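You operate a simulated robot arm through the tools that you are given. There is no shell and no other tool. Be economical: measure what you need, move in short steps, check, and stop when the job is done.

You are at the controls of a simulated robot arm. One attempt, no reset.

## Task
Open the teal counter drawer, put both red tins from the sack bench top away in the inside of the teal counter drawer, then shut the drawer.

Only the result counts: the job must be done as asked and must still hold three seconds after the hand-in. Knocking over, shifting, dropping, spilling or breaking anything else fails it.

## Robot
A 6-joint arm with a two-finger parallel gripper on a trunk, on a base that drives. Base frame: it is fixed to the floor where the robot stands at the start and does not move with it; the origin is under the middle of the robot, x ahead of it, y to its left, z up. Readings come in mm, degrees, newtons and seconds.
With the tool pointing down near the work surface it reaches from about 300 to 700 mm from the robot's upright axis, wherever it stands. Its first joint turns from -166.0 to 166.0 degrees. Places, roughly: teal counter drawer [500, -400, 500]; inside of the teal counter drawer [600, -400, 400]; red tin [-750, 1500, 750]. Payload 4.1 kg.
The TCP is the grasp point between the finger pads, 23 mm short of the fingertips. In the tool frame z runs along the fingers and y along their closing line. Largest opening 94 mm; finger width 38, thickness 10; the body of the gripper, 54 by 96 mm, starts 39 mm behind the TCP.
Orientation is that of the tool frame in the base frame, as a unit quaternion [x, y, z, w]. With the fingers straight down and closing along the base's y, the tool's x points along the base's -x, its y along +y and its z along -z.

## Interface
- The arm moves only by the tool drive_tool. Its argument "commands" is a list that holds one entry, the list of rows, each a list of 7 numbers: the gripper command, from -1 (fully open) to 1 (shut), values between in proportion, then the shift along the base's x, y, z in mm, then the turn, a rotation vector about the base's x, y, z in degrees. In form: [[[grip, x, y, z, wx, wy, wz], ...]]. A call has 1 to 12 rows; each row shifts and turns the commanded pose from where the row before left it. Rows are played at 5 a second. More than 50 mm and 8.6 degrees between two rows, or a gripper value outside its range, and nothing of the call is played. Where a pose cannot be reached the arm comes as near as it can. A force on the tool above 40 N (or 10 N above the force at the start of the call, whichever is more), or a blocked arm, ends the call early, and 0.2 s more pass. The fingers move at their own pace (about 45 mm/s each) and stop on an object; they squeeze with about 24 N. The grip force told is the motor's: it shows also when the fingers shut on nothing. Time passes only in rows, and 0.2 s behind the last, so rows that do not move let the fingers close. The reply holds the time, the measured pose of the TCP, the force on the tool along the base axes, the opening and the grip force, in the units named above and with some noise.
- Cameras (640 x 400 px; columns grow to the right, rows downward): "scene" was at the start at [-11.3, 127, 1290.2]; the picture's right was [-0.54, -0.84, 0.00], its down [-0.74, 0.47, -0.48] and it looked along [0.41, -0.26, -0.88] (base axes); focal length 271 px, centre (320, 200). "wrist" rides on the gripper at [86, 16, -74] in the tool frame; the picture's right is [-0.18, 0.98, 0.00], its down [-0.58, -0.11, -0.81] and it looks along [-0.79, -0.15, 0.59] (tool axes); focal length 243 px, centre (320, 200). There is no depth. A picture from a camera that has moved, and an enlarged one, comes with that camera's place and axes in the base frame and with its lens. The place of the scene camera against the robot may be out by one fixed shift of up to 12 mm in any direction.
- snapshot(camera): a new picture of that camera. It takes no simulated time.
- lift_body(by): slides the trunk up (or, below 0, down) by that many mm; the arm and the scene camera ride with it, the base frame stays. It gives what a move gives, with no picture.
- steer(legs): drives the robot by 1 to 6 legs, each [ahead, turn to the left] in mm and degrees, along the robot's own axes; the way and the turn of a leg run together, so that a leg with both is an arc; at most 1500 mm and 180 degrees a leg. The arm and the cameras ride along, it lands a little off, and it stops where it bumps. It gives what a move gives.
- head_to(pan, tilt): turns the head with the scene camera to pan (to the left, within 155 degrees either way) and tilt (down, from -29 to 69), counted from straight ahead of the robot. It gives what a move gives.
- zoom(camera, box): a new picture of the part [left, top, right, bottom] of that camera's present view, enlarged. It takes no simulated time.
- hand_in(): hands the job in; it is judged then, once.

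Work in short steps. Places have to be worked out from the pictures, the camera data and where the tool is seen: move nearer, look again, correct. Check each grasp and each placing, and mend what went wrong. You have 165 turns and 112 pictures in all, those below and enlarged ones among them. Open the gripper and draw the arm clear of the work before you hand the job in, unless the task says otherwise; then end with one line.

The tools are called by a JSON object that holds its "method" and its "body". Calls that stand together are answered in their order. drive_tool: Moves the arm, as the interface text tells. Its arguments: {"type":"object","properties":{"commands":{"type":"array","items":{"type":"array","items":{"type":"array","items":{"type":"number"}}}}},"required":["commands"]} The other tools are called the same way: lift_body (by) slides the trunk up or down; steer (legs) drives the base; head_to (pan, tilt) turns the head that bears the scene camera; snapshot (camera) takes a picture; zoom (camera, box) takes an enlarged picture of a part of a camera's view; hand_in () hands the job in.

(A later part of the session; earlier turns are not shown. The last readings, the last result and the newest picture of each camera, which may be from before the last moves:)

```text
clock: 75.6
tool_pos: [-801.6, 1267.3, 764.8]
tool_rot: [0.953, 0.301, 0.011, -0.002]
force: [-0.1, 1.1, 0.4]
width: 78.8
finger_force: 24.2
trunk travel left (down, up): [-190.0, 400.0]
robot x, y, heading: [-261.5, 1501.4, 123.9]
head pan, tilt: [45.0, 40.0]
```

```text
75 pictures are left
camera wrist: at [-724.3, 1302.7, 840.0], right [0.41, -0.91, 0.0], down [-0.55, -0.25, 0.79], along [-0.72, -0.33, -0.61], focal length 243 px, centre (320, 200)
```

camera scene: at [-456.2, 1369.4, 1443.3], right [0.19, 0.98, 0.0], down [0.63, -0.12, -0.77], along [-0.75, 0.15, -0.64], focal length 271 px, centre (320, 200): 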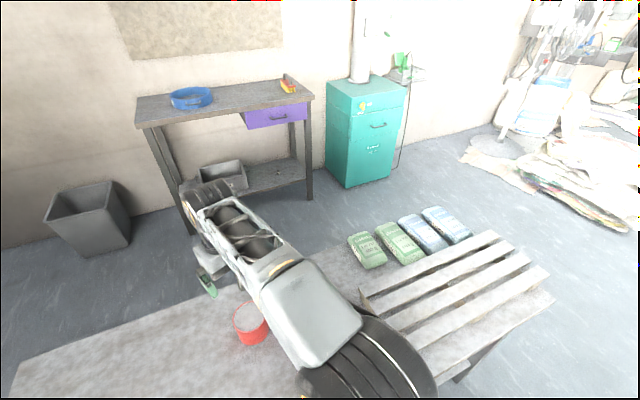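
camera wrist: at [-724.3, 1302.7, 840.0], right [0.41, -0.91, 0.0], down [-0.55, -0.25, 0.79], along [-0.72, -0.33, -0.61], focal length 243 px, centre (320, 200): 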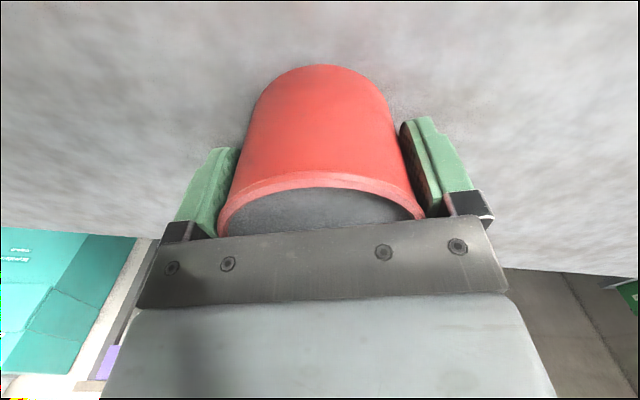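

Can gripped at 78.8 mm. Lift with the trunk and bring the arm back round to the front, watching the grip.

{"method": "lift_body", "body": {"by": 200}}

{"method": "drive_tool", "body": {"commands": [[[1, 11, 45, 0, 0, 0, 0], [1, 11, 45, 0, 0, 0, 0], [1, 11, 45, 0, 0, 0, 0], [1, 11, 45, 0, 0, 0, 0], [1, 11, 45, 0, 0, 0, 0], [1, 11, 45, 0, 0, 0, 0], [1, 11, 45, 0, 0, 0, 0], [1, 11, 45, 0, 0, 0, 0], [1, 12, 45, 0, 0, 0, 0], [1, 12, 45, 0, 0, 0, 0], [1, 12, 45, 0, 0, 0, 0], [1, 11, 41, 0, 0, 0, 0]]]}}

{"method": "snapshot", "body": {"camera": "wrist"}}

{"method": "zoom", "body": {"camera": "scene", "box": [200, 270, 376, 380]}}

```text
clock: 77.8
tool_pos: [-801.9, 1268.0, 964.1]
tool_rot: [0.953, 0.302, 0.013, -0.002]
force: [-0.9, -1.0, -2.2]
width: 78.9
finger_force: 24.1
trunk travel left (down, up): [-390.0, 200.0]
robot x, y, heading: [-258.6, 1498.7, 124.1]
head pan, tilt: [45.0, 40.0]
```

```text
clock: 80.4
tool_pos: [-666.4, 1804.3, 961.0]
tool_rot: [0.954, 0.301, 0.011, -0.002]
force: [0.3, 0.3, -3.9]
width: 78.6
finger_force: 24.3
trunk travel left (down, up): [-390.0, 200.0]
robot x, y, heading: [-260.7, 1503.4, 124.1]
head pan, tilt: [45.0, 40.0]
```

```text
74 pictures are left
camera wrist: at [-589.0, 1839.0, 1037.7], right [0.41, -0.91, 0.0], down [-0.55, -0.25, 0.79], along [-0.72, -0.33, -0.61], focal length 243 px, centre (320, 200)
```

wrist: 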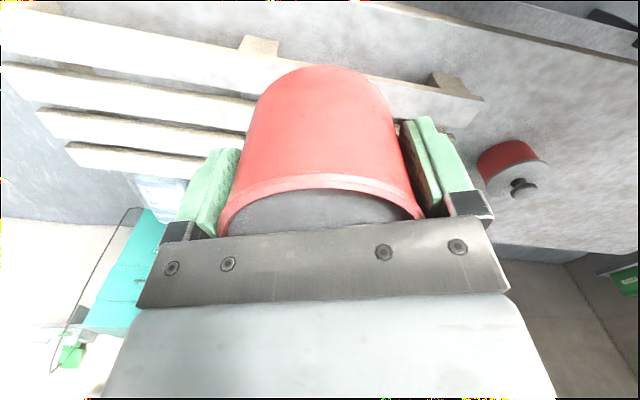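

```text
3.64 times, centred on (288, 325) of scene
camera zoom: at [-456.1, 1370.0, 1433.3], right [0.19, 0.98, 0.0], down [0.63, -0.12, -0.77], along [-0.75, 0.15, -0.64], focal length 987 px, centre (436, -254)
```

zoom: 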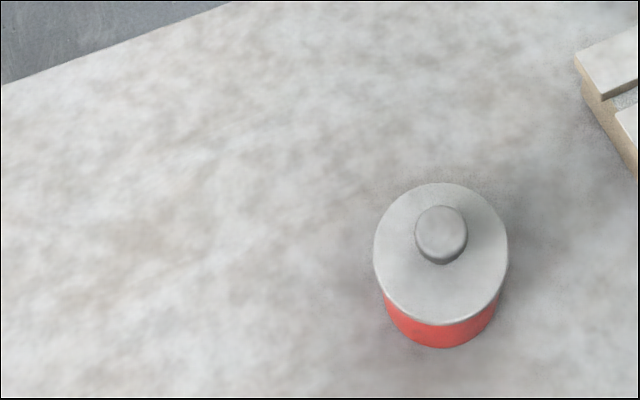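

Holding well; pot undisturbed. Drive back to the drawer.

{"method": "steer", "body": {"legs": [[0, -92], [0, -92]]}}

```text
clock: 88.5
tool_pos: [138.5, 1194.6, 962.2]
tool_rot: [-0.293, 0.956, -0.001, -0.011]
force: [-0.7, -0.4, -3.6]
width: 78.7
finger_force: 24.1
trunk travel left (down, up): [-390.0, 200.0]
robot x, y, heading: [-262.7, 1499.7, -56.9]
head pan, tilt: [45.0, 40.0]
```

{"method": "steer", "body": {"legs": [[0, -2.8], [1090, 0], [0, -17]]}}

{"method": "head_to", "body": {"pan": 10, "tilt": 55}}

{"method": "snapshot", "body": {"camera": "scene"}}

```text
clock: 95.5
tool_pos: [566.6, 134.2, 962.2]
tool_rot: [-0.127, 0.992, 0.0, -0.011]
force: [0.0, 0.2, -2.9]
width: 78.5
finger_force: 23.6
trunk travel left (down, up): [-390.0, 200.0]
robot x, y, heading: [290.2, 560.0, -76.5]
head pan, tilt: [45.0, 40.0]
```

```text
clock: 96.5
tool_pos: [567.4, 134.4, 962.8]
tool_rot: [-0.126, 0.992, 0.0, -0.012]
force: [-1.2, 0.4, -3.3]
width: 78.5
finger_force: 24.3
trunk travel left (down, up): [-390.0, 200.0]
robot x, y, heading: [288.2, 554.4, -76.2]
head pan, tilt: [10.0, 55.0]
```

```text
72 pictures are left
camera scene: at [459.9, 584.7, 1412.6], right [-0.92, -0.4, 0.0], down [-0.33, 0.75, -0.57], along [0.23, -0.53, -0.82], focal length 271 px, centre (320, 200)
```

scene: 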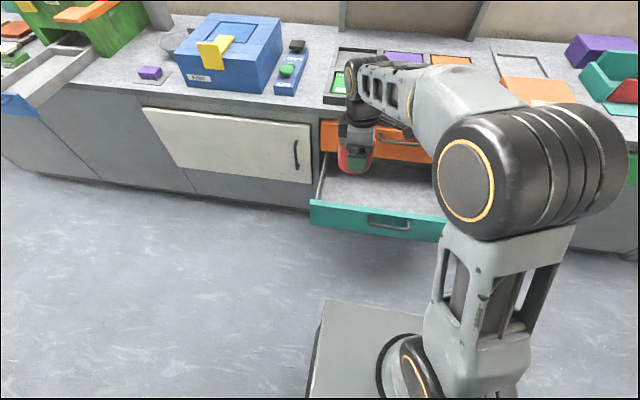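

Drawer still open; front's far top corner about (700,75). I drive ahead 80 mm, then move the can over the drawer at about (563,-62).

{"method": "steer", "body": {"legs": [[80, 0]]}}

{"method": "drive_tool", "body": {"commands": [[[1, -7, -40, 0, 0, 0, 0], [1, -7, -40, 0, 0, 0, 0], [1, -7, -40, 0, 0, 0, 0], [1, 0, 0, 0, 0, 0, 0]]]}}

{"method": "lift_body", "body": {"by": -280}}

{"method": "snapshot", "body": {"camera": "wrist"}}

{"method": "snapshot", "body": {"camera": "scene"}}

```text
clock: 97.5
tool_pos: [586.6, 57.7, 962.3]
tool_rot: [-0.128, 0.992, 0.0, -0.011]
force: [0.2, -0.3, -4.3]
width: 78.7
finger_force: 24.5
trunk travel left (down, up): [-390.0, 200.0]
robot x, y, heading: [306.0, 480.9, -76.5]
head pan, tilt: [10.0, 55.0]
```

```text
clock: 98.5
tool_pos: [566.8, -62.8, 962.1]
tool_rot: [-0.127, 0.992, 0.0, -0.012]
force: [0.8, 0.0, -3.1]
width: 78.7
finger_force: 24.3
trunk travel left (down, up): [-390.0, 200.0]
robot x, y, heading: [308.4, 477.5, -76.2]
head pan, tilt: [10.0, 55.0]
```

```text
clock: 101.4
tool_pos: [565.9, -62.9, 681.6]
tool_rot: [-0.126, 0.992, 0.001, -0.011]
force: [0.3, -0.3, -4.1]
width: 78.7
finger_force: 24.3
trunk travel left (down, up): [-110.0, 480.0]
robot x, y, heading: [304.2, 481.0, -76.4]
head pan, tilt: [10.0, 55.0]
```

```text
71 pictures are left
camera wrist: at [479.6, -68.6, 757.7], right [-0.07, 1.0, 0.0], down [0.61, 0.04, 0.79], along [0.79, 0.05, -0.61], focal length 243 px, centre (320, 200)
```

wrist: 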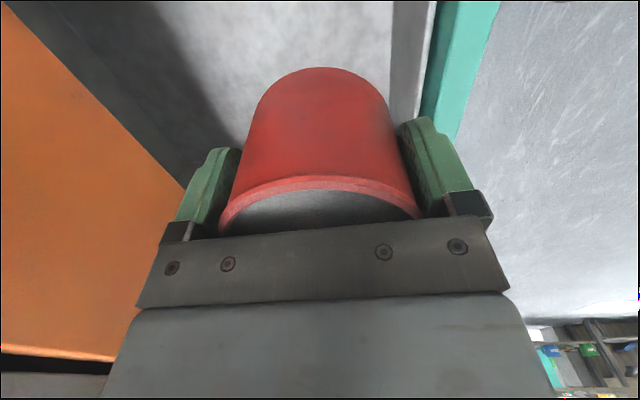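

```text
70 pictures are left
camera scene: at [478.4, 507.2, 1132.7], right [-0.92, -0.4, 0.0], down [-0.33, 0.75, -0.57], along [0.23, -0.53, -0.82], focal length 271 px, centre (320, 200)
```

scene: 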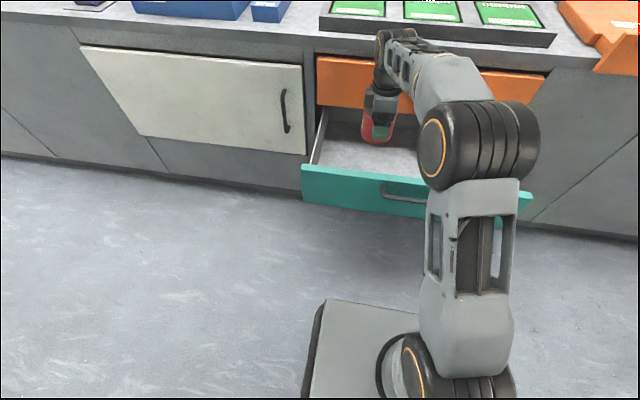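

Can hangs clear inside the opening. Lower the trunk 105 mm, then the arm down in steps.

{"method": "lift_body", "body": {"by": -105}}

{"method": "drive_tool", "body": {"commands": [[[1, 0, 0, -20, 0, 0, 0], [1, 0, 0, -20, 0, 0, 0], [1, 0, 0, 0, 0, 0, 0]]]}}

{"method": "snapshot", "body": {"camera": "wrist"}}

{"method": "snapshot", "body": {"camera": "scene"}}

```text
clock: 102.7
tool_pos: [567.3, -63.0, 577.1]
tool_rot: [-0.127, 0.992, 0.0, -0.012]
force: [-0.1, -0.6, -3.3]
width: 78.4
finger_force: 23.6
trunk travel left (down, up): [-5.0, 585.0]
robot x, y, heading: [308.0, 482.0, -76.3]
head pan, tilt: [10.0, 55.0]
```

```text
clock: 103.5
tool_pos: [566.7, -61.5, 537.4]
tool_rot: [-0.127, 0.992, 0.0, -0.011]
force: [-0.1, 0.2, -3.5]
width: 78.6
finger_force: 24.0
trunk travel left (down, up): [-5.0, 585.0]
robot x, y, heading: [304.9, 480.7, -76.3]
head pan, tilt: [10.0, 55.0]
```

```text
69 pictures are left
camera wrist: at [479.3, -68.2, 613.3], right [-0.07, 1.0, 0.0], down [0.61, 0.04, 0.79], along [0.79, 0.05, -0.61], focal length 243 px, centre (320, 200)
```

wrist: 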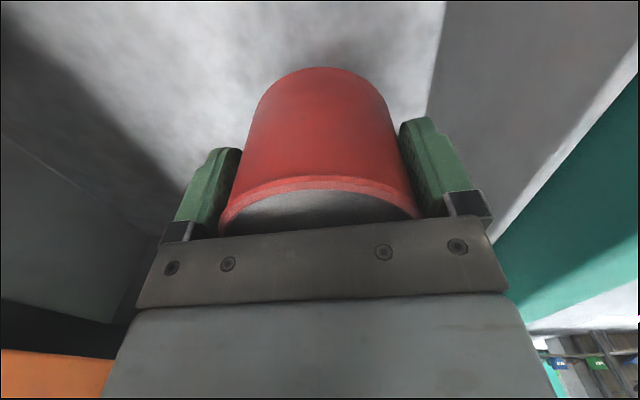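

```text
68 pictures are left
camera scene: at [478.4, 507.2, 1027.6], right [-0.92, -0.4, 0.0], down [-0.33, 0.75, -0.57], along [0.23, -0.53, -0.82], focal length 271 px, centre (320, 200)
```

scene: 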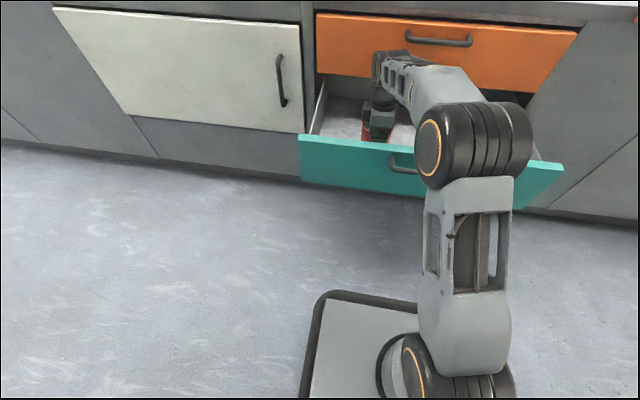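

Continue down gently, looking for contact.

{"method": "drive_tool", "body": {"commands": [[[1, 0, 0, -10, 0, 0, 0], [1, 0, 0, -10, 0, 0, 0], [1, 0, 0, -8, 0, 0, 0], [1, 0, 0, 0, 0, 0, 0]]]}}

{"method": "drive_tool", "body": {"commands": [[[1, 0, 0, -5, 0, 0, 0], [1, 0, 0, -5, 0, 0, 0], [1, 0, 0, 0, 0, 0, 0]]]}}

{"method": "snapshot", "body": {"camera": "wrist"}}

```text
clock: 104.5
tool_pos: [567.6, -63.9, 509.4]
tool_rot: [-0.127, 0.992, 0.001, -0.011]
force: [-0.2, 0.3, -4.2]
width: 78.9
finger_force: 24.1
trunk travel left (down, up): [-5.0, 585.0]
robot x, y, heading: [307.5, 483.1, -76.6]
head pan, tilt: [10.0, 55.0]
```

```text
clock: 105.3
tool_pos: [567.3, -62.5, 499.2]
tool_rot: [-0.127, 0.992, 0.0, -0.012]
force: [-0.5, -0.4, -3.5]
width: 78.9
finger_force: 24.3
trunk travel left (down, up): [-5.0, 585.0]
robot x, y, heading: [307.2, 480.2, -76.5]
head pan, tilt: [10.0, 55.0]
```

```text
67 pictures are left
camera wrist: at [479.5, -68.9, 574.7], right [-0.07, 1.0, 0.0], down [0.61, 0.04, 0.79], along [0.79, 0.05, -0.61], focal length 243 px, centre (320, 200)
```

wrist: 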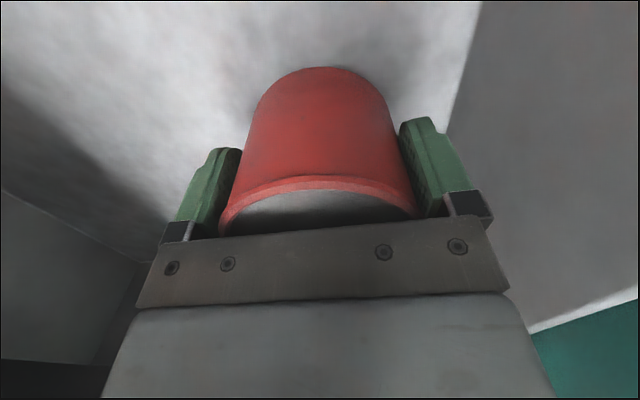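

Still free; the floor seems near. Step further down.

{"method": "drive_tool", "body": {"commands": [[[1, 0, 0, -4, 0, 0, 0], [1, 0, 0, -4, 0, 0, 0], [1, 0, 0, 0, 0, 0, 0]]]}}

{"method": "drive_tool", "body": {"commands": [[[1, 0, 0, -4, 0, 0, 0], [1, 0, 0, -4, 0, 0, 0], [1, 0, 0, 0, 0, 0, 0]]]}}

{"method": "drive_tool", "body": {"commands": [[[1, 0, 0, -4, 0, 0, 0], [1, 0, 0, -4, 0, 0, 0], [1, 0, 0, 0, 0, 0, 0]]]}}

{"method": "snapshot", "body": {"camera": "wrist"}}

```text
clock: 106.1
tool_pos: [567.7, -61.8, 490.9]
tool_rot: [-0.127, 0.992, 0.0, -0.011]
force: [-0.7, 0.3, -3.9]
width: 78.6
finger_force: 24.0
trunk travel left (down, up): [-5.0, 585.0]
robot x, y, heading: [306.1, 481.1, -76.3]
head pan, tilt: [10.0, 55.0]
```

```text
clock: 106.9
tool_pos: [567.9, -61.5, 486.4]
tool_rot: [-0.127, 0.992, -0.002, -0.01]
force: [2.6, 0.8, 23.2]
width: 78.1
finger_force: 24.2
trunk travel left (down, up): [-5.0, 585.0]
robot x, y, heading: [307.8, 478.9, -76.3]
head pan, tilt: [10.0, 55.0]
```

```text
clock: 107.5
tool_pos: [567.1, -64.6, 482.6]
tool_rot: [-0.126, 0.992, -0.004, -0.009]
force: [-0.7, -1.0, 14.8]
width: 77.9
finger_force: 24.1
trunk travel left (down, up): [-5.0, 585.0]
robot x, y, heading: [309.1, 481.5, -76.3]
head pan, tilt: [10.0, 55.0]
stopped in row 2: the force on the tool passed its limit (the readings are from after the stop); the commanded pose is now the measured one
```

```text
66 pictures are left
camera wrist: at [479.8, -69.7, 557.8], right [-0.07, 1.0, -0.01], down [0.6, 0.05, 0.8], along [0.79, 0.05, -0.61], focal length 243 px, centre (320, 200)
```

wrist: 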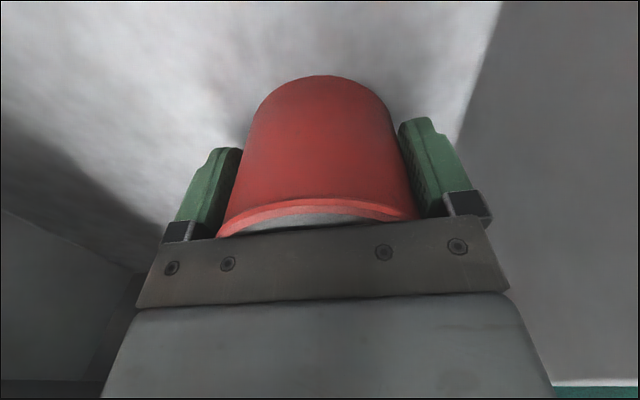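

Contact at ~487 (floor ≈443). Release, and rise straight up.

{"method": "drive_tool", "body": {"commands": [[[1, 0, 0, 3, 0, 0, 0], [-1, 0, 0, 0, 0, 0, 0], [-1, 0, 0, 0, 0, 0, 0], [-1, 0, 0, 0, 0, 0, 0], [-1, 0, 0, 20, 0, 0, 0], [-1, 0, 0, 30, 0, 0, 0], [-1, 0, 0, 40, 0, 0, 0], [-1, 0, 0, 0, 0, 0, 0]]]}}

{"method": "lift_body", "body": {"by": 390}}

{"method": "snapshot", "body": {"camera": "wrist"}}

{"method": "snapshot", "body": {"camera": "scene"}}

```text
clock: 109.3
tool_pos: [567.4, -64.1, 576.0]
tool_rot: [-0.127, 0.992, -0.003, -0.01]
force: [0.6, 0.6, 0.3]
width: 94.3
finger_force: 0.0
trunk travel left (down, up): [-5.0, 585.0]
robot x, y, heading: [307.1, 479.3, -76.4]
head pan, tilt: [10.0, 55.0]
```

```text
clock: 113.1
tool_pos: [567.7, -64.1, 963.7]
tool_rot: [-0.126, 0.992, -0.002, -0.011]
force: [0.5, 0.8, -0.2]
width: 94.0
finger_force: 0.1
trunk travel left (down, up): [-395.0, 195.0]
robot x, y, heading: [312.5, 479.9, -76.2]
head pan, tilt: [10.0, 55.0]
```

```text
65 pictures are left
camera wrist: at [478.9, -69.8, 1039.4], right [-0.07, 1.0, -0.01], down [0.61, 0.05, 0.79], along [0.79, 0.05, -0.61], focal length 243 px, centre (320, 200)
```

wrist: 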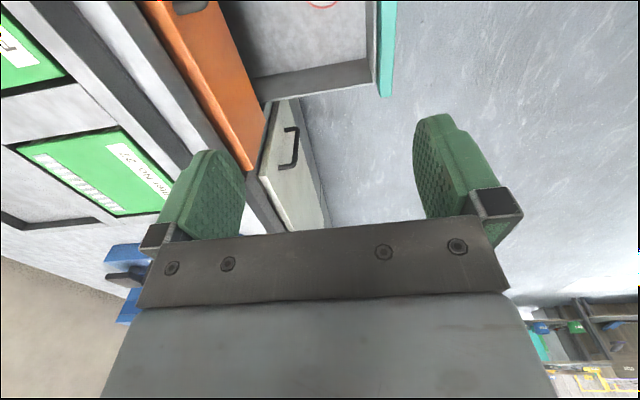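

```text
64 pictures are left
camera scene: at [478.4, 507.4, 1417.6], right [-0.92, -0.4, 0.0], down [-0.33, 0.75, -0.57], along [0.23, -0.53, -0.82], focal length 271 px, centre (320, 200)
```

scene: 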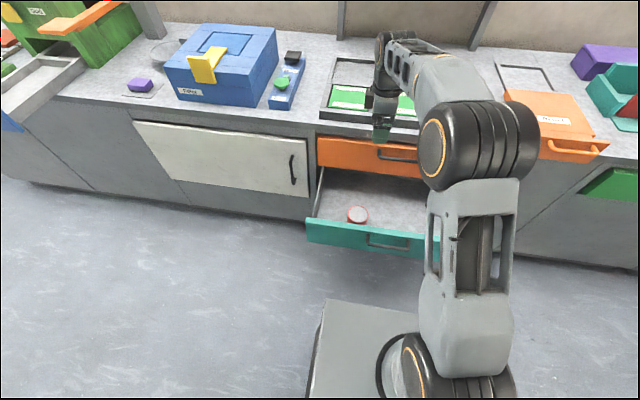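

Can stands in the drawer. Retract the arm and drive back to the bench.

{"method": "drive_tool", "body": {"commands": [[[-1, 7, 40, 0, 0, 0, 0], [-1, 7, 40, 0, 0, 0, 0], [-1, 7, 40, 0, 0, 0, 0], [-1, 0, 0, 0, 0, 0, 0]]]}}

{"method": "steer", "body": {"legs": [[-250, 0], [0, -161]]}}

```text
clock: 114.1
tool_pos: [584.4, 56.5, 964.1]
tool_rot: [-0.126, 0.992, -0.002, -0.011]
force: [-0.1, 0.3, 0.6]
width: 94.0
finger_force: 0.1
trunk travel left (down, up): [-395.0, 195.0]
robot x, y, heading: [309.8, 477.7, -76.2]
head pan, tilt: [10.0, 55.0]
```

```text
clock: 122.5
tool_pos: [-141.6, 1045.4, 964.9]
tool_rot: [0.961, 0.276, 0.01, -0.004]
force: [-0.4, -0.1, 0.0]
width: 93.6
finger_force: 0.1
trunk travel left (down, up): [-395.0, 195.0]
robot x, y, heading: [249.2, 720.3, 120.9]
head pan, tilt: [10.0, 55.0]
```

{"method": "steer", "body": {"legs": [[0, 2.2], [925, 0]]}}

{"method": "head_to", "body": {"pan": 45, "tilt": 45}}

{"method": "snapshot", "body": {"camera": "scene"}}

```text
clock: 127.8
tool_pos: [-659.6, 1817.2, 963.5]
tool_rot: [0.957, 0.289, 0.01, -0.004]
force: [-0.2, 0.4, -0.7]
width: 93.7
finger_force: 0.0
trunk travel left (down, up): [-395.0, 195.0]
robot x, y, heading: [-261.2, 1504.1, 122.7]
head pan, tilt: [10.0, 55.0]
```

```text
clock: 128.8
tool_pos: [-660.4, 1816.1, 963.9]
tool_rot: [0.957, 0.29, 0.01, -0.004]
force: [0.1, 0.1, 0.7]
width: 94.3
finger_force: 0.0
trunk travel left (down, up): [-395.0, 195.0]
robot x, y, heading: [-256.3, 1509.5, 122.9]
head pan, tilt: [45.0, 45.0]
```

```text
63 pictures are left
camera scene: at [-452.4, 1378.3, 1431.0], right [0.21, 0.98, 0.0], down [0.69, -0.15, -0.71], along [-0.69, 0.15, -0.71], focal length 271 px, centre (320, 200)
```

scene: 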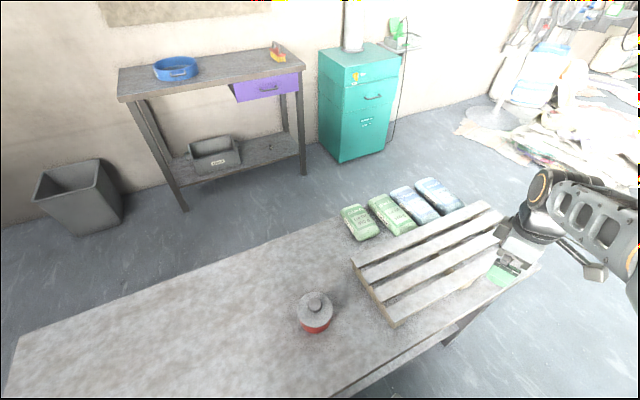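

Move above the pot at about (-728,1430).

{"method": "drive_tool", "body": {"commands": [[[-1, -7.6, -43, 0, 0, 0, 0], [-1, -7.6, -43, 0, 0, 0, 0], [-1, -7.6, -43, 0, 0, 0, 0], [-1, -7.6, -43, 0, 0, 0, 0], [-1, -7.6, -43, 0, 0, 0, 0], [-1, -7.6, -43, 0, 0, 0, 0], [-1, -7.6, -43, 0, 0, 0, 0], [-1, -7.6, -43, 0, 0, 0, 0], [-1, -7.6, -43, 0, 0, 0, 0], [-1, 0, 0, 0, 0, 0, 0]]]}}

{"method": "lift_body", "body": {"by": -90}}

{"method": "snapshot", "body": {"camera": "wrist"}}

```text
clock: 131.0
tool_pos: [-729.8, 1428.7, 963.2]
tool_rot: [0.957, 0.29, 0.01, -0.004]
force: [-0.9, -0.2, 0.0]
width: 93.9
finger_force: 0.0
trunk travel left (down, up): [-395.0, 195.0]
robot x, y, heading: [-255.4, 1507.1, 122.7]
head pan, tilt: [45.0, 45.0]
```

```text
clock: 132.3
tool_pos: [-727.9, 1429.9, 873.8]
tool_rot: [0.957, 0.29, 0.01, -0.004]
force: [-0.5, -0.1, -0.1]
width: 93.8
finger_force: 0.2
trunk travel left (down, up): [-305.0, 285.0]
robot x, y, heading: [-259.1, 1508.2, 122.8]
head pan, tilt: [45.0, 45.0]
```

```text
62 pictures are left
camera wrist: at [-650.8, 1463.1, 949.4], right [0.39, -0.92, -0.01], down [-0.56, -0.24, 0.79], along [-0.73, -0.31, -0.61], focal length 243 px, centre (320, 200)
```

wrist: 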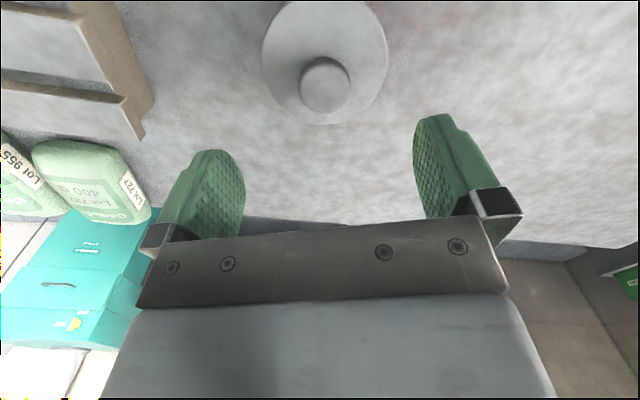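

Lid centre ≈(-717,1432), lid z≈772, knob top ≈800, knob ~31 mm across. I'll grip the knob; centre over it and lower in two steps.

{"method": "drive_tool", "body": {"commands": [[[-0.2, 11, 2, 0, 0, 0, 0], [-0.2, 0, 0, 0, 0, 0, 0], [-0.2, 0, 0, 0, 0, 0, 0]]]}}

{"method": "lift_body", "body": {"by": -48}}

{"method": "snapshot", "body": {"camera": "wrist"}}

```text
clock: 133.1
tool_pos: [-716.7, 1431.7, 874.2]
tool_rot: [0.957, 0.289, 0.01, -0.003]
force: [-0.2, -0.7, -1.0]
width: 56.7
finger_force: 0.1
trunk travel left (down, up): [-305.0, 285.0]
robot x, y, heading: [-260.1, 1503.8, 122.9]
head pan, tilt: [45.0, 45.0]
```

```text
clock: 134.0
tool_pos: [-717.0, 1431.1, 825.6]
tool_rot: [0.957, 0.29, 0.009, -0.004]
force: [0.6, 0.4, -0.2]
width: 56.2
finger_force: 0.0
trunk travel left (down, up): [-257.0, 333.0]
robot x, y, heading: [-258.2, 1507.0, 122.7]
head pan, tilt: [45.0, 45.0]
```

```text
61 pictures are left
camera wrist: at [-639.8, 1464.7, 901.6], right [0.39, -0.92, -0.01], down [-0.56, -0.24, 0.79], along [-0.73, -0.31, -0.61], focal length 243 px, centre (320, 200)
```

wrist: 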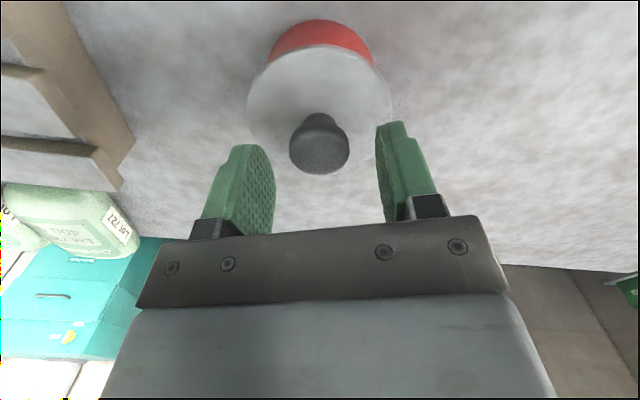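

Knob is centred between the fingers. Lower 27 mm more and close on it.

{"method": "lift_body", "body": {"by": -27}}

{"method": "drive_tool", "body": {"commands": [[[1, 0, 0, 0, 0, 0, 0], [1, 0, 0, 0, 0, 0, 0], [1, 0, 0, 0, 0, 0, 0], [1, 0, 0, 0, 0, 0, 0], [1, 0, 0, 0, 0, 0, 0]]]}}

{"method": "snapshot", "body": {"camera": "wrist"}}

```text
clock: 134.7
tool_pos: [-718.4, 1430.9, 799.6]
tool_rot: [0.957, 0.29, 0.008, -0.003]
force: [0.8, 0.4, 11.6]
width: 56.7
finger_force: 0.0
trunk travel left (down, up): [-230.0, 360.0]
robot x, y, heading: [-259.0, 1507.1, 122.7]
head pan, tilt: [45.0, 45.0]
```

```text
clock: 135.9
tool_pos: [-717.9, 1431.3, 800.0]
tool_rot: [0.957, 0.289, 0.008, -0.004]
force: [-6.4, 6.1, 25.5]
width: 32.4
finger_force: 24.0
trunk travel left (down, up): [-230.0, 360.0]
robot x, y, heading: [-261.3, 1502.2, 122.8]
head pan, tilt: [45.0, 45.0]
```

```text
60 pictures are left
camera wrist: at [-639.6, 1465.8, 875.7], right [0.39, -0.92, -0.01], down [-0.55, -0.24, 0.8], along [-0.73, -0.31, -0.6], focal length 243 px, centre (320, 200)
```

wrist: 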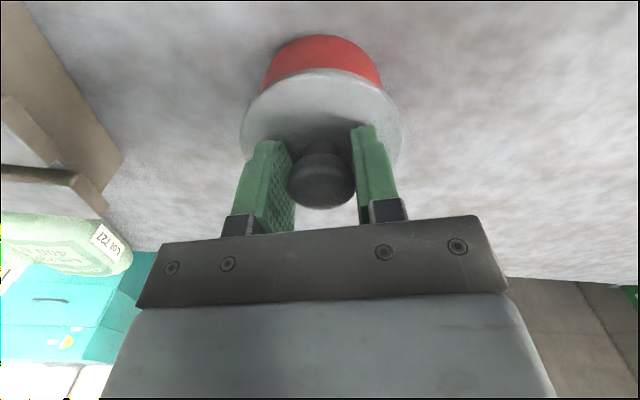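

Tips rest on the lid and the knob is held (32 mm). Lift 20 mm gently and check whether the whole tin comes.

{"method": "drive_tool", "body": {"commands": [[[1, 0, 0, 5, 0, 0, 0], [1, 0, 0, 5, 0, 0, 0], [1, 0, 0, 10, 0, 0, 0], [1, 0, 0, 0, 0, 0, 0]]]}}

{"method": "snapshot", "body": {"camera": "wrist"}}

```text
clock: 136.9
tool_pos: [-718.1, 1432.1, 816.6]
tool_rot: [0.957, 0.29, 0.01, -0.004]
force: [0.5, -0.2, -1.4]
width: 32.3
finger_force: 24.1
trunk travel left (down, up): [-230.0, 360.0]
robot x, y, heading: [-256.4, 1506.5, 122.7]
head pan, tilt: [45.0, 45.0]
```

```text
59 pictures are left
camera wrist: at [-640.5, 1464.8, 893.9], right [0.39, -0.92, -0.01], down [-0.56, -0.24, 0.79], along [-0.73, -0.31, -0.61], focal length 243 px, centre (320, 200)
```

wrist: 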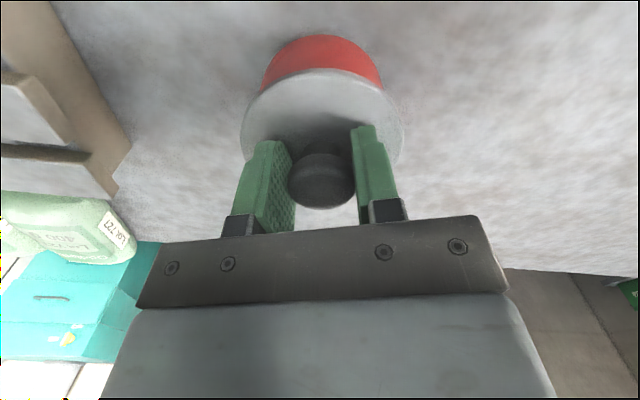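

The whole tin lifts with the knob. Raise and swing the arm back.

{"method": "lift_body", "body": {"by": 165}}

{"method": "drive_tool", "body": {"commands": [[[1, 7.6, 43, 0, 0, 0, 0], [1, 7.6, 43, 0, 0, 0, 0], [1, 7.6, 43, 0, 0, 0, 0], [1, 7.6, 43, 0, 0, 0, 0], [1, 7.6, 43, 0, 0, 0, 0], [1, 7.6, 43, 0, 0, 0, 0], [1, 7.6, 43, 0, 0, 0, 0], [1, 7.6, 43, 0, 0, 0, 0], [1, 7.6, 43, 0, 0, 0, 0], [1, 0, 0, 0, 0, 0, 0]]]}}

{"method": "snapshot", "body": {"camera": "wrist"}}

{"method": "steer", "body": {"legs": [[0, -92], [0, -92]]}}

```text
clock: 138.8
tool_pos: [-717.8, 1432.0, 984.0]
tool_rot: [0.957, 0.29, 0.01, -0.004]
force: [-0.6, -0.1, -0.9]
width: 32.2
finger_force: 23.5
trunk travel left (down, up): [-395.0, 195.0]
robot x, y, heading: [-256.9, 1502.8, 122.7]
head pan, tilt: [45.0, 45.0]
```

```text
clock: 141.0
tool_pos: [-649.6, 1819.5, 983.1]
tool_rot: [0.957, 0.29, 0.009, -0.004]
force: [0.0, 0.7, -1.0]
width: 32.1
finger_force: 24.3
trunk travel left (down, up): [-395.0, 195.0]
robot x, y, heading: [-258.1, 1507.7, 122.8]
head pan, tilt: [45.0, 45.0]
```

```text
58 pictures are left
camera wrist: at [-572.1, 1853.0, 1058.5], right [0.39, -0.92, -0.01], down [-0.56, -0.24, 0.79], along [-0.73, -0.31, -0.61], focal length 243 px, centre (320, 200)
```

wrist: 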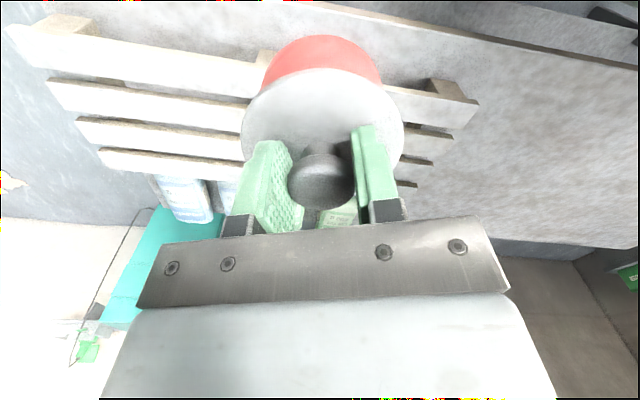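

```text
clock: 149.2
tool_pos: [108.8, 1167.4, 982.3]
tool_rot: [-0.254, 0.967, -0.004, -0.01]
force: [0.5, 0.3, -1.0]
width: 31.9
finger_force: 24.0
trunk travel left (down, up): [-395.0, 195.0]
robot x, y, heading: [-263.6, 1504.6, -61.5]
head pan, tilt: [45.0, 45.0]
```

{"method": "steer", "body": {"legs": [[0, 1.6], [1095, 0], [0, -16.7]]}}

{"method": "head_to", "body": {"pan": 10, "tilt": 55}}

{"method": "snapshot", "body": {"camera": "scene"}}

```text
clock: 156.0
tool_pos: [553.9, 158.1, 982.9]
tool_rot: [-0.131, 0.991, -0.002, -0.01]
force: [0.5, -0.5, -0.9]
width: 31.8
finger_force: 23.7
trunk travel left (down, up): [-395.0, 195.0]
robot x, y, heading: [277.7, 577.2, -76.0]
head pan, tilt: [45.0, 45.0]
```

```text
clock: 157.0
tool_pos: [552.4, 156.8, 983.0]
tool_rot: [-0.132, 0.991, -0.002, -0.01]
force: [-0.8, -0.2, -0.3]
width: 31.6
finger_force: 23.0
trunk travel left (down, up): [-395.0, 195.0]
robot x, y, heading: [276.3, 577.3, -75.8]
head pan, tilt: [10.0, 55.0]
```

```text
57 pictures are left
camera scene: at [447.0, 605.6, 1417.7], right [-0.91, -0.41, 0.0], down [-0.34, 0.75, -0.57], along [0.24, -0.52, -0.82], focal length 271 px, centre (320, 200)
```

scene: 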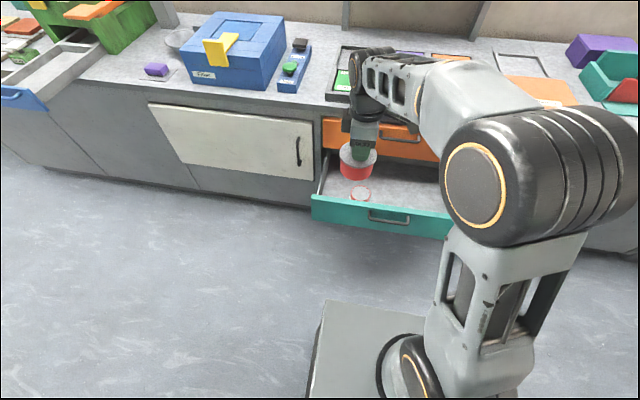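

The can sits in place; pot follows at about (422,-99), 150 mm beside it. Drive ahead 97 mm, shift over at height, then lower to look.

{"method": "steer", "body": {"legs": [[97, 0]]}}

{"method": "drive_tool", "body": {"commands": [[[1, -30, -31, 0, 0, 0, 0], [1, -30, -31, 0, 0, 0, 0], [1, -30, -31, 0, 0, 0, 0], [1, -30, -31, 0, 0, 0, 0], [1, -30, -31, 0, 0, 0, 0], [1, 0, 0, 0, 0, 0, 0]]]}}

{"method": "lift_body", "body": {"by": -250}}

{"method": "snapshot", "body": {"camera": "wrist"}}

{"method": "snapshot", "body": {"camera": "scene"}}

```text
clock: 158.2
tool_pos: [577.9, 62.3, 982.8]
tool_rot: [-0.132, 0.991, -0.002, -0.011]
force: [0.4, -0.6, -1.9]
width: 31.7
finger_force: 24.2
trunk travel left (down, up): [-395.0, 195.0]
robot x, y, heading: [298.6, 486.0, -75.8]
head pan, tilt: [10.0, 55.0]
```

```text
clock: 159.6
tool_pos: [426.6, -92.6, 980.8]
tool_rot: [-0.133, 0.991, -0.003, -0.01]
force: [-0.1, 0.0, -2.5]
width: 31.7
finger_force: 24.0
trunk travel left (down, up): [-395.0, 195.0]
robot x, y, heading: [300.4, 478.3, -75.6]
head pan, tilt: [10.0, 55.0]
```

```text
clock: 162.2
tool_pos: [428.3, -92.0, 730.5]
tool_rot: [-0.132, 0.991, -0.003, -0.01]
force: [-0.1, 0.0, -1.3]
width: 31.6
finger_force: 24.1
trunk travel left (down, up): [-145.0, 445.0]
robot x, y, heading: [301.5, 484.6, -75.9]
head pan, tilt: [10.0, 55.0]
```

```text
56 pictures are left
camera wrist: at [339.2, -98.8, 806.4], right [-0.08, 1.0, -0.01], down [0.61, 0.05, 0.79], along [0.79, 0.06, -0.61], focal length 243 px, centre (320, 200)
```

wrist: 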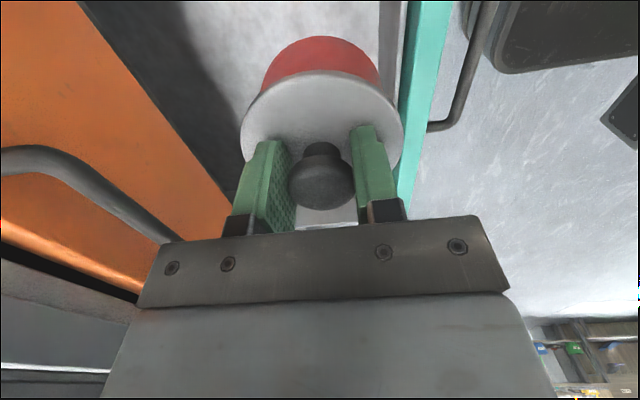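

```text
55 pictures are left
camera scene: at [470.7, 511.2, 1167.7], right [-0.91, -0.41, 0.0], down [-0.34, 0.75, -0.57], along [0.24, -0.52, -0.82], focal length 271 px, centre (320, 200)
```

scene: 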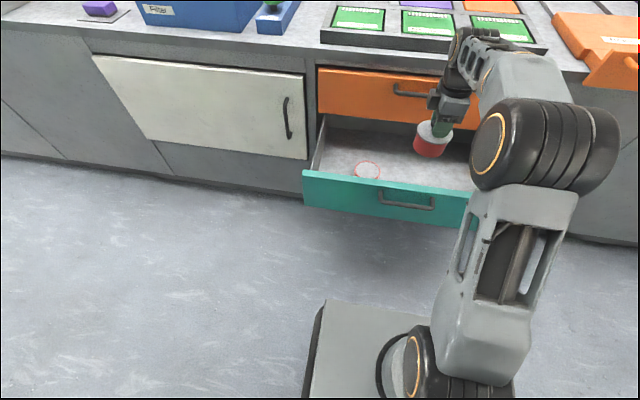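

Clear on all sides. Lower the trunk 140, then arm steps to contact (expected TCP ≈523).

{"method": "lift_body", "body": {"by": -140}}

{"method": "drive_tool", "body": {"commands": [[[1, 0, 0, -15, 0, 0, 0], [1, 0, 0, -15, 0, 0, 0], [1, 0, 0, -15, 0, 0, 0], [1, 0, 0, -8, 0, 0, 0], [1, 0, 0, 0, 0, 0, 0]]]}}

{"method": "drive_tool", "body": {"commands": [[[1, 0, 0, -4, 0, 0, 0], [1, 0, 0, -4, 0, 0, 0], [1, 0, 0, 0, 0, 0, 0]]]}}

{"method": "snapshot", "body": {"camera": "wrist"}}

```text
clock: 163.8
tool_pos: [427.8, -93.0, 590.5]
tool_rot: [-0.132, 0.991, -0.002, -0.01]
force: [0.1, 0.6, -1.7]
width: 31.4
finger_force: 24.2
trunk travel left (down, up): [-5.0, 585.0]
robot x, y, heading: [300.3, 480.1, -75.7]
head pan, tilt: [10.0, 55.0]
```

```text
clock: 165.0
tool_pos: [426.3, -91.1, 537.3]
tool_rot: [-0.132, 0.991, -0.002, -0.011]
force: [-0.4, 0.5, -1.8]
width: 31.6
finger_force: 24.3
trunk travel left (down, up): [-5.0, 585.0]
robot x, y, heading: [301.1, 483.5, -75.9]
head pan, tilt: [10.0, 55.0]
```

```text
clock: 165.8
tool_pos: [427.9, -92.2, 528.7]
tool_rot: [-0.133, 0.991, -0.002, -0.01]
force: [-0.3, 0.0, -1.9]
width: 31.7
finger_force: 23.8
trunk travel left (down, up): [-5.0, 585.0]
robot x, y, heading: [300.8, 479.9, -76.2]
head pan, tilt: [10.0, 55.0]
```

```text
54 pictures are left
camera wrist: at [339.3, -98.7, 604.9], right [-0.08, 1.0, 0.0], down [0.61, 0.05, 0.79], along [0.79, 0.06, -0.61], focal length 243 px, centre (320, 200)
```

wrist: 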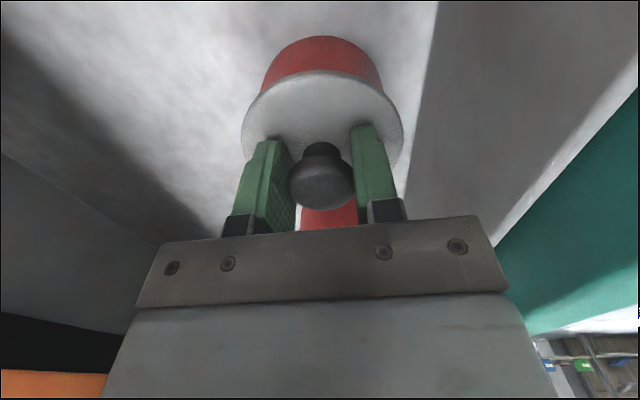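

Down a few more millimetres to contact.

{"method": "drive_tool", "body": {"commands": [[[1, 0, 0, -3, 0, 0, 0], [1, 0, 0, -3, 0, 0, 0], [1, 0, 0, 0, 0, 0, 0]]]}}

```text
clock: 166.6
tool_pos: [426.8, -92.8, 526.3]
tool_rot: [-0.132, 0.991, -0.006, -0.01]
force: [-3.6, -1.9, 25.9]
width: 31.6
finger_force: 23.5
trunk travel left (down, up): [-5.0, 585.0]
robot x, y, heading: [297.5, 480.3, -75.9]
head pan, tilt: [10.0, 55.0]
```

Contact at ~526. Release gently, then rise straight up.

{"method": "drive_tool", "body": {"commands": [[[1, 0, 0, 3, 0, 0, 0], [-0.2, 0, 0, 0, 0, 0, 0], [-0.2, 0, 0, 0, 0, 0, 0], [-0.2, 0, 0, 0, 0, 0, 0], [-0.2, 0, 0, 20, 0, 0, 0], [-0.2, 0, 0, 30, 0, 0, 0], [-0.2, 0, 0, 20, 0, 0, 0], [-0.2, 0, 0, 0, 0, 0, 0]]]}}

{"method": "snapshot", "body": {"camera": "wrist"}}

{"method": "lift_body", "body": {"by": 200}}

{"method": "snapshot", "body": {"camera": "scene"}}

```text
clock: 168.4
tool_pos: [425.2, -91.6, 595.7]
tool_rot: [-0.133, 0.991, -0.003, -0.01]
force: [-0.7, -0.3, -0.4]
width: 56.4
finger_force: 0.0
trunk travel left (down, up): [-5.0, 585.0]
robot x, y, heading: [300.1, 480.7, -75.7]
head pan, tilt: [10.0, 55.0]
```

```text
53 pictures are left
camera wrist: at [338.3, -98.7, 671.4], right [-0.08, 1.0, -0.01], down [0.61, 0.05, 0.79], along [0.79, 0.06, -0.61], focal length 243 px, centre (320, 200)
```

wrist: 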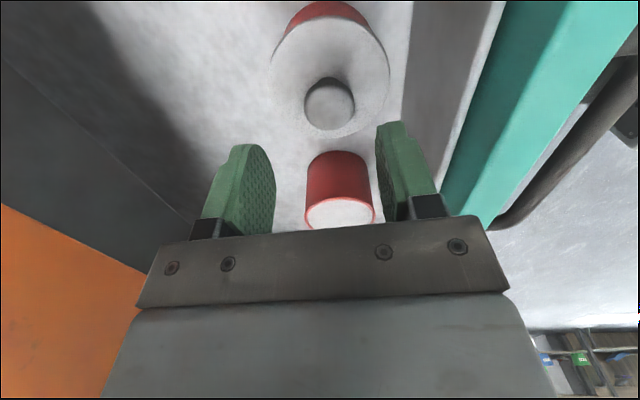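

```text
clock: 170.6
tool_pos: [426.1, -92.2, 795.9]
tool_rot: [-0.132, 0.991, -0.002, -0.01]
force: [0.3, -0.4, -0.7]
width: 56.5
finger_force: 0.0
trunk travel left (down, up): [-205.0, 385.0]
robot x, y, heading: [298.8, 481.8, -75.9]
head pan, tilt: [10.0, 55.0]
```

```text
52 pictures are left
camera scene: at [470.7, 511.2, 1227.6], right [-0.91, -0.41, 0.0], down [-0.34, 0.75, -0.57], along [0.24, -0.52, -0.82], focal length 271 px, centre (320, 200)
```

scene: 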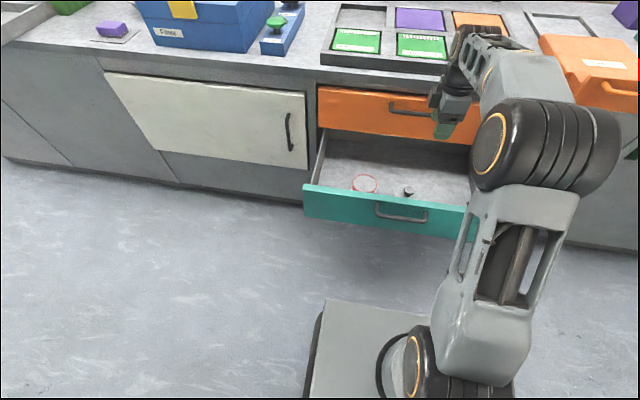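

Both tins stand upright in the drawer. To close, I'll push the front from outside with closed fingers tilted toward the counter. First back off 150 mm, go outside the panel, close the gripper and pitch the tool up.

{"method": "lift_body", "body": {"by": 80}}

{"method": "steer", "body": {"legs": [[-150, 0]]}}

{"method": "drive_tool", "body": {"commands": [[[1, 40, 20, 0, 0, 0, 0], [1, 40, 20, 0, 0, 0, 0], [1, 40, 22, 0, 0, 0, 0], [1, 40, 22, 0, 0, 0, 0], [1, 35, 22, 0, 0, 0, 0], [1, 0, 0, 0, 0, 0, 0]]]}}

{"method": "drive_tool", "body": {"commands": [[[1, 0, 0, 0, -7.28, -1.81, 0], [1, 0, 0, 0, -7.28, -1.81, 0], [1, 0, 0, 0, -7.28, -1.81, 0], [1, 0, 0, 0, -7.28, -1.81, 0], [1, 0, 0, 0, -7.28, -1.81, 0], [1, 0, 0, 0, -7.28, -1.81, 0], [1, 0, 0, 0, -7.28, -1.81, 0], [1, 0, 0, 0, -7.28, -1.81, 0], [1, 0, 0, 0, 0, 0, 0]]]}}

{"method": "snapshot", "body": {"camera": "scene"}}

```text
clock: 171.8
tool_pos: [426.8, -91.0, 876.2]
tool_rot: [-0.132, 0.991, -0.003, -0.01]
force: [0.2, 0.1, -0.4]
width: 56.5
finger_force: 0.0
trunk travel left (down, up): [-285.0, 305.0]
robot x, y, heading: [302.3, 478.3, -75.6]
head pan, tilt: [10.0, 55.0]
```

```text
clock: 173.2
tool_pos: [388.1, 55.7, 876.9]
tool_rot: [-0.131, 0.991, -0.002, -0.01]
force: [0.1, -0.6, -0.6]
width: 56.5
finger_force: 0.2
trunk travel left (down, up): [-285.0, 305.0]
robot x, y, heading: [265.1, 629.0, -75.9]
head pan, tilt: [10.0, 55.0]
```

```text
clock: 174.6
tool_pos: [583.7, 163.0, 876.7]
tool_rot: [-0.132, 0.991, -0.002, -0.01]
force: [1.1, 0.8, -0.1]
width: 0.0
finger_force: 24.1
trunk travel left (down, up): [-285.0, 305.0]
robot x, y, heading: [259.6, 630.6, -76.0]
head pan, tilt: [10.0, 55.0]
```

```text
clock: 176.6
tool_pos: [583.0, 160.0, 876.2]
tool_rot: [-0.108, 0.858, -0.499, 0.047]
force: [0.6, -0.1, -0.4]
width: 0.1
finger_force: 23.8
trunk travel left (down, up): [-285.0, 305.0]
robot x, y, heading: [264.9, 630.7, -76.0]
head pan, tilt: [10.0, 55.0]
```

```text
51 pictures are left
camera scene: at [433.5, 658.6, 1307.6], right [-0.91, -0.41, 0.0], down [-0.34, 0.75, -0.57], along [0.23, -0.52, -0.82], focal length 271 px, centre (320, 200)
```

scene: 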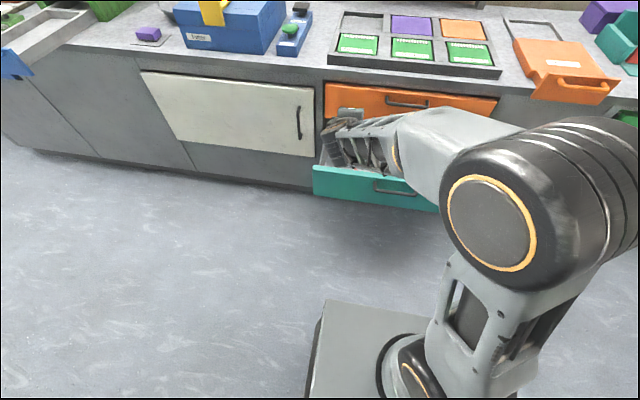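

Tool is pitched 60°. Lower outside the drawer front to z≈545.

{"method": "lift_body", "body": {"by": -275}}

{"method": "drive_tool", "body": {"commands": [[[1, 0, 0, -20, 0, 0, 0], [1, 0, 0, -20, 0, 0, 0], [1, 0, 0, -15, 0, 0, 0], [1, 0, 0, 0, 0, 0, 0]]]}}

{"method": "snapshot", "body": {"camera": "wrist"}}

{"method": "snapshot", "body": {"camera": "scene"}}

```text
clock: 179.3
tool_pos: [583.3, 162.0, 601.6]
tool_rot: [-0.109, 0.859, -0.499, 0.046]
force: [-0.2, 0.3, -0.4]
width: 0.0
finger_force: 25.0
trunk travel left (down, up): [-10.0, 580.0]
robot x, y, heading: [263.8, 627.7, -76.0]
head pan, tilt: [10.0, 55.0]
```

```text
clock: 180.3
tool_pos: [581.9, 162.8, 546.8]
tool_rot: [-0.109, 0.859, -0.499, 0.046]
force: [0.6, -0.2, 0.1]
width: 0.0
finger_force: 24.1
trunk travel left (down, up): [-10.0, 580.0]
robot x, y, heading: [264.1, 627.6, -75.9]
head pan, tilt: [10.0, 55.0]
```

```text
50 pictures are left
camera wrist: at [480.3, 212.6, 571.8], right [0.04, 0.51, -0.86], down [0.43, 0.77, 0.48], along [0.9, -0.39, -0.19], focal length 243 px, centre (320, 200)
```

wrist: 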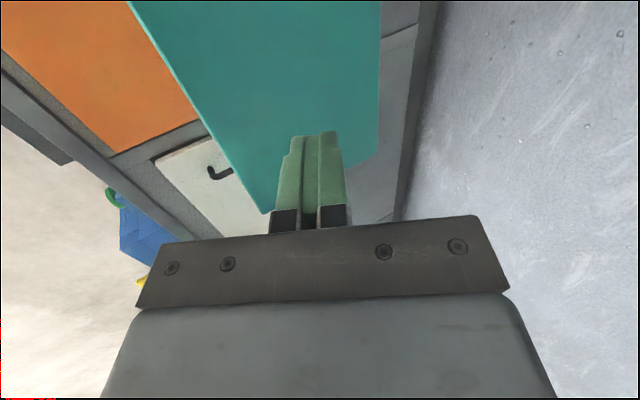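

```text
49 pictures are left
camera scene: at [433.5, 658.6, 1032.6], right [-0.91, -0.41, 0.0], down [-0.33, 0.75, -0.57], along [0.23, -0.52, -0.82], focal length 271 px, centre (320, 200)
```

scene: 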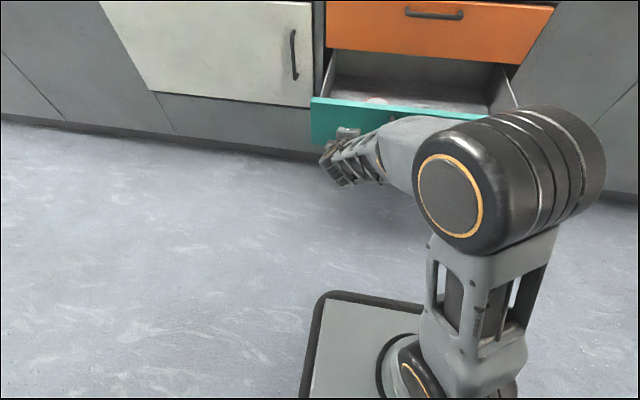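

Gap to the panel ≈75 mm. Push along the slide direction with the arm, 200 mm.

{"method": "drive_tool", "body": {"commands": [[[1, 4.8, -19.4, 0, 0, 0, 0], [1, 4.8, -19.4, 0, 0, 0, 0], [1, 4.8, -19.4, 0, 0, 0, 0], [1, 3.6, -14.5, 0, 0, 0, 0], [1, 3.6, -14.5, 0, 0, 0, 0], [1, 3.6, -14.5, 0, 0, 0, 0], [1, 3.6, -14.5, 0, 0, 0, 0], [1, 3.6, -14.5, 0, 0, 0, 0], [1, 3.6, -14.5, 0, 0, 0, 0], [1, 3.6, -14.5, 0, 0, 0, 0], [1, 3.6, -14.5, 0, 0, 0, 0], [1, 0, 0, 0, 0, 0, 0]]]}}

{"method": "snapshot", "body": {"camera": "scene"}}

```text
clock: 182.9
tool_pos: [625.1, -11.9, 545.8]
tool_rot: [-0.109, 0.859, -0.498, 0.047]
force: [-0.9, -0.4, -0.6]
width: 0.0
finger_force: 23.8
trunk travel left (down, up): [-10.0, 580.0]
robot x, y, heading: [264.0, 627.1, -75.9]
head pan, tilt: [10.0, 55.0]
```

```text
48 pictures are left
camera scene: at [433.5, 658.5, 1032.6], right [-0.91, -0.41, 0.0], down [-0.33, 0.75, -0.57], along [0.23, -0.52, -0.82], focal length 271 px, centre (320, 200)
```

scene: 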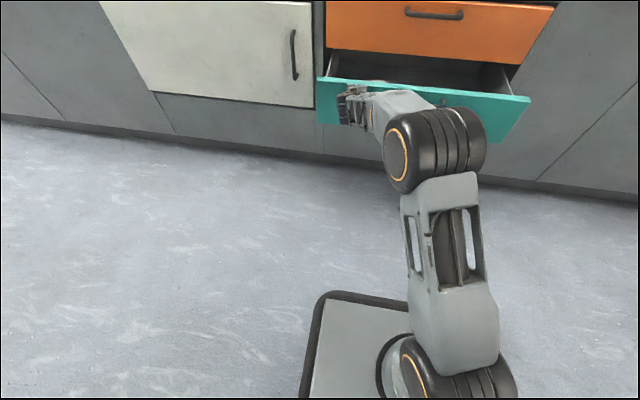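

Drawer is closing smoothly. To regain reach: draw the arm back 150 mm, drive ahead 150 mm, then push on.

{"method": "drive_tool", "body": {"commands": [[[1, -7.2, 29, 0, 0, 0, 0], [1, -7.2, 29, 0, 0, 0, 0], [1, -7.2, 29, 0, 0, 0, 0], [1, -7.2, 29, 0, 0, 0, 0], [1, -7.2, 29, 0, 0, 0, 0], [1, 0, 0, 0, 0, 0, 0]]]}}

{"method": "steer", "body": {"legs": [[140, 0]]}}

{"method": "drive_tool", "body": {"commands": [[[1, 3.6, -14.5, 0, 0, 0, 0], [1, 3.6, -14.5, 0, 0, 0, 0], [1, 3.6, -14.5, 0, 0, 0, 0], [1, 3.6, -14.5, 0, 0, 0, 0], [1, 3.6, -14.5, 0, 0, 0, 0], [1, 3.6, -14.5, 0, 0, 0, 0], [1, 0, 0, 0, 0, 0, 0]]]}}

{"method": "snapshot", "body": {"camera": "scene"}}

{"method": "snapshot", "body": {"camera": "wrist"}}

```text
clock: 184.3
tool_pos: [590.7, 131.2, 547.1]
tool_rot: [-0.109, 0.858, -0.499, 0.047]
force: [-0.2, 0.5, 0.3]
width: 0.0
finger_force: 24.0
trunk travel left (down, up): [-10.0, 580.0]
robot x, y, heading: [266.9, 628.9, -75.9]
head pan, tilt: [10.0, 55.0]
```

```text
clock: 185.7
tool_pos: [621.8, -4.9, 545.8]
tool_rot: [-0.108, 0.859, -0.499, 0.047]
force: [0.0, -0.1, 0.1]
width: 0.2
finger_force: 24.1
trunk travel left (down, up): [-10.0, 580.0]
robot x, y, heading: [297.2, 494.8, -75.8]
head pan, tilt: [10.0, 55.0]
```

```text
clock: 187.3
tool_pos: [645.0, -91.6, 546.9]
tool_rot: [-0.109, 0.859, -0.498, 0.046]
force: [1.1, -0.5, 0.1]
width: 0.0
finger_force: 23.7
trunk travel left (down, up): [-10.0, 580.0]
robot x, y, heading: [300.4, 492.2, -76.2]
head pan, tilt: [10.0, 55.0]
```

```text
47 pictures are left
camera scene: at [467.6, 523.0, 1032.6], right [-0.91, -0.41, 0.0], down [-0.33, 0.75, -0.57], along [0.23, -0.52, -0.82], focal length 271 px, centre (320, 200)
```

scene: 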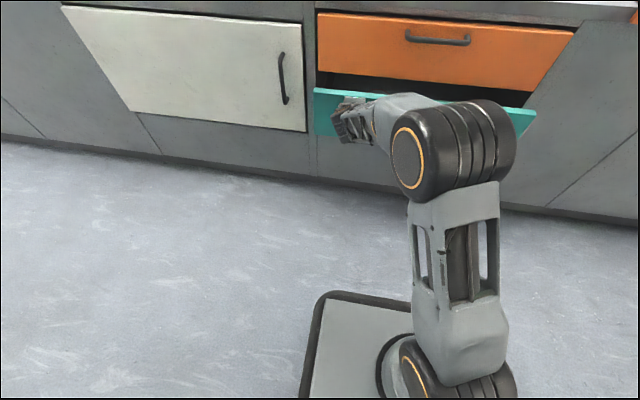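

```text
46 pictures are left
camera wrist: at [542.9, -41.6, 571.4], right [0.04, 0.51, -0.86], down [0.43, 0.77, 0.48], along [0.9, -0.39, -0.19], focal length 243 px, centre (320, 200)
```

wrist: 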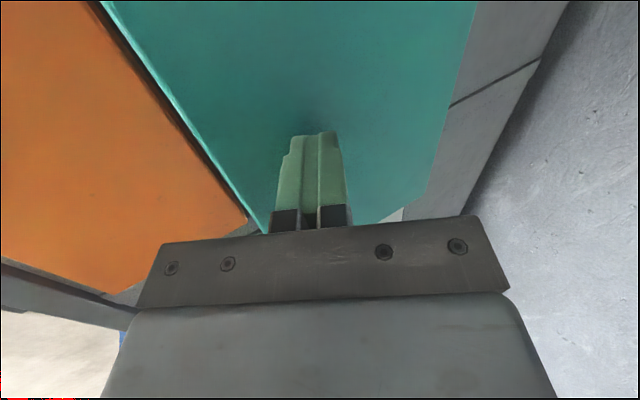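

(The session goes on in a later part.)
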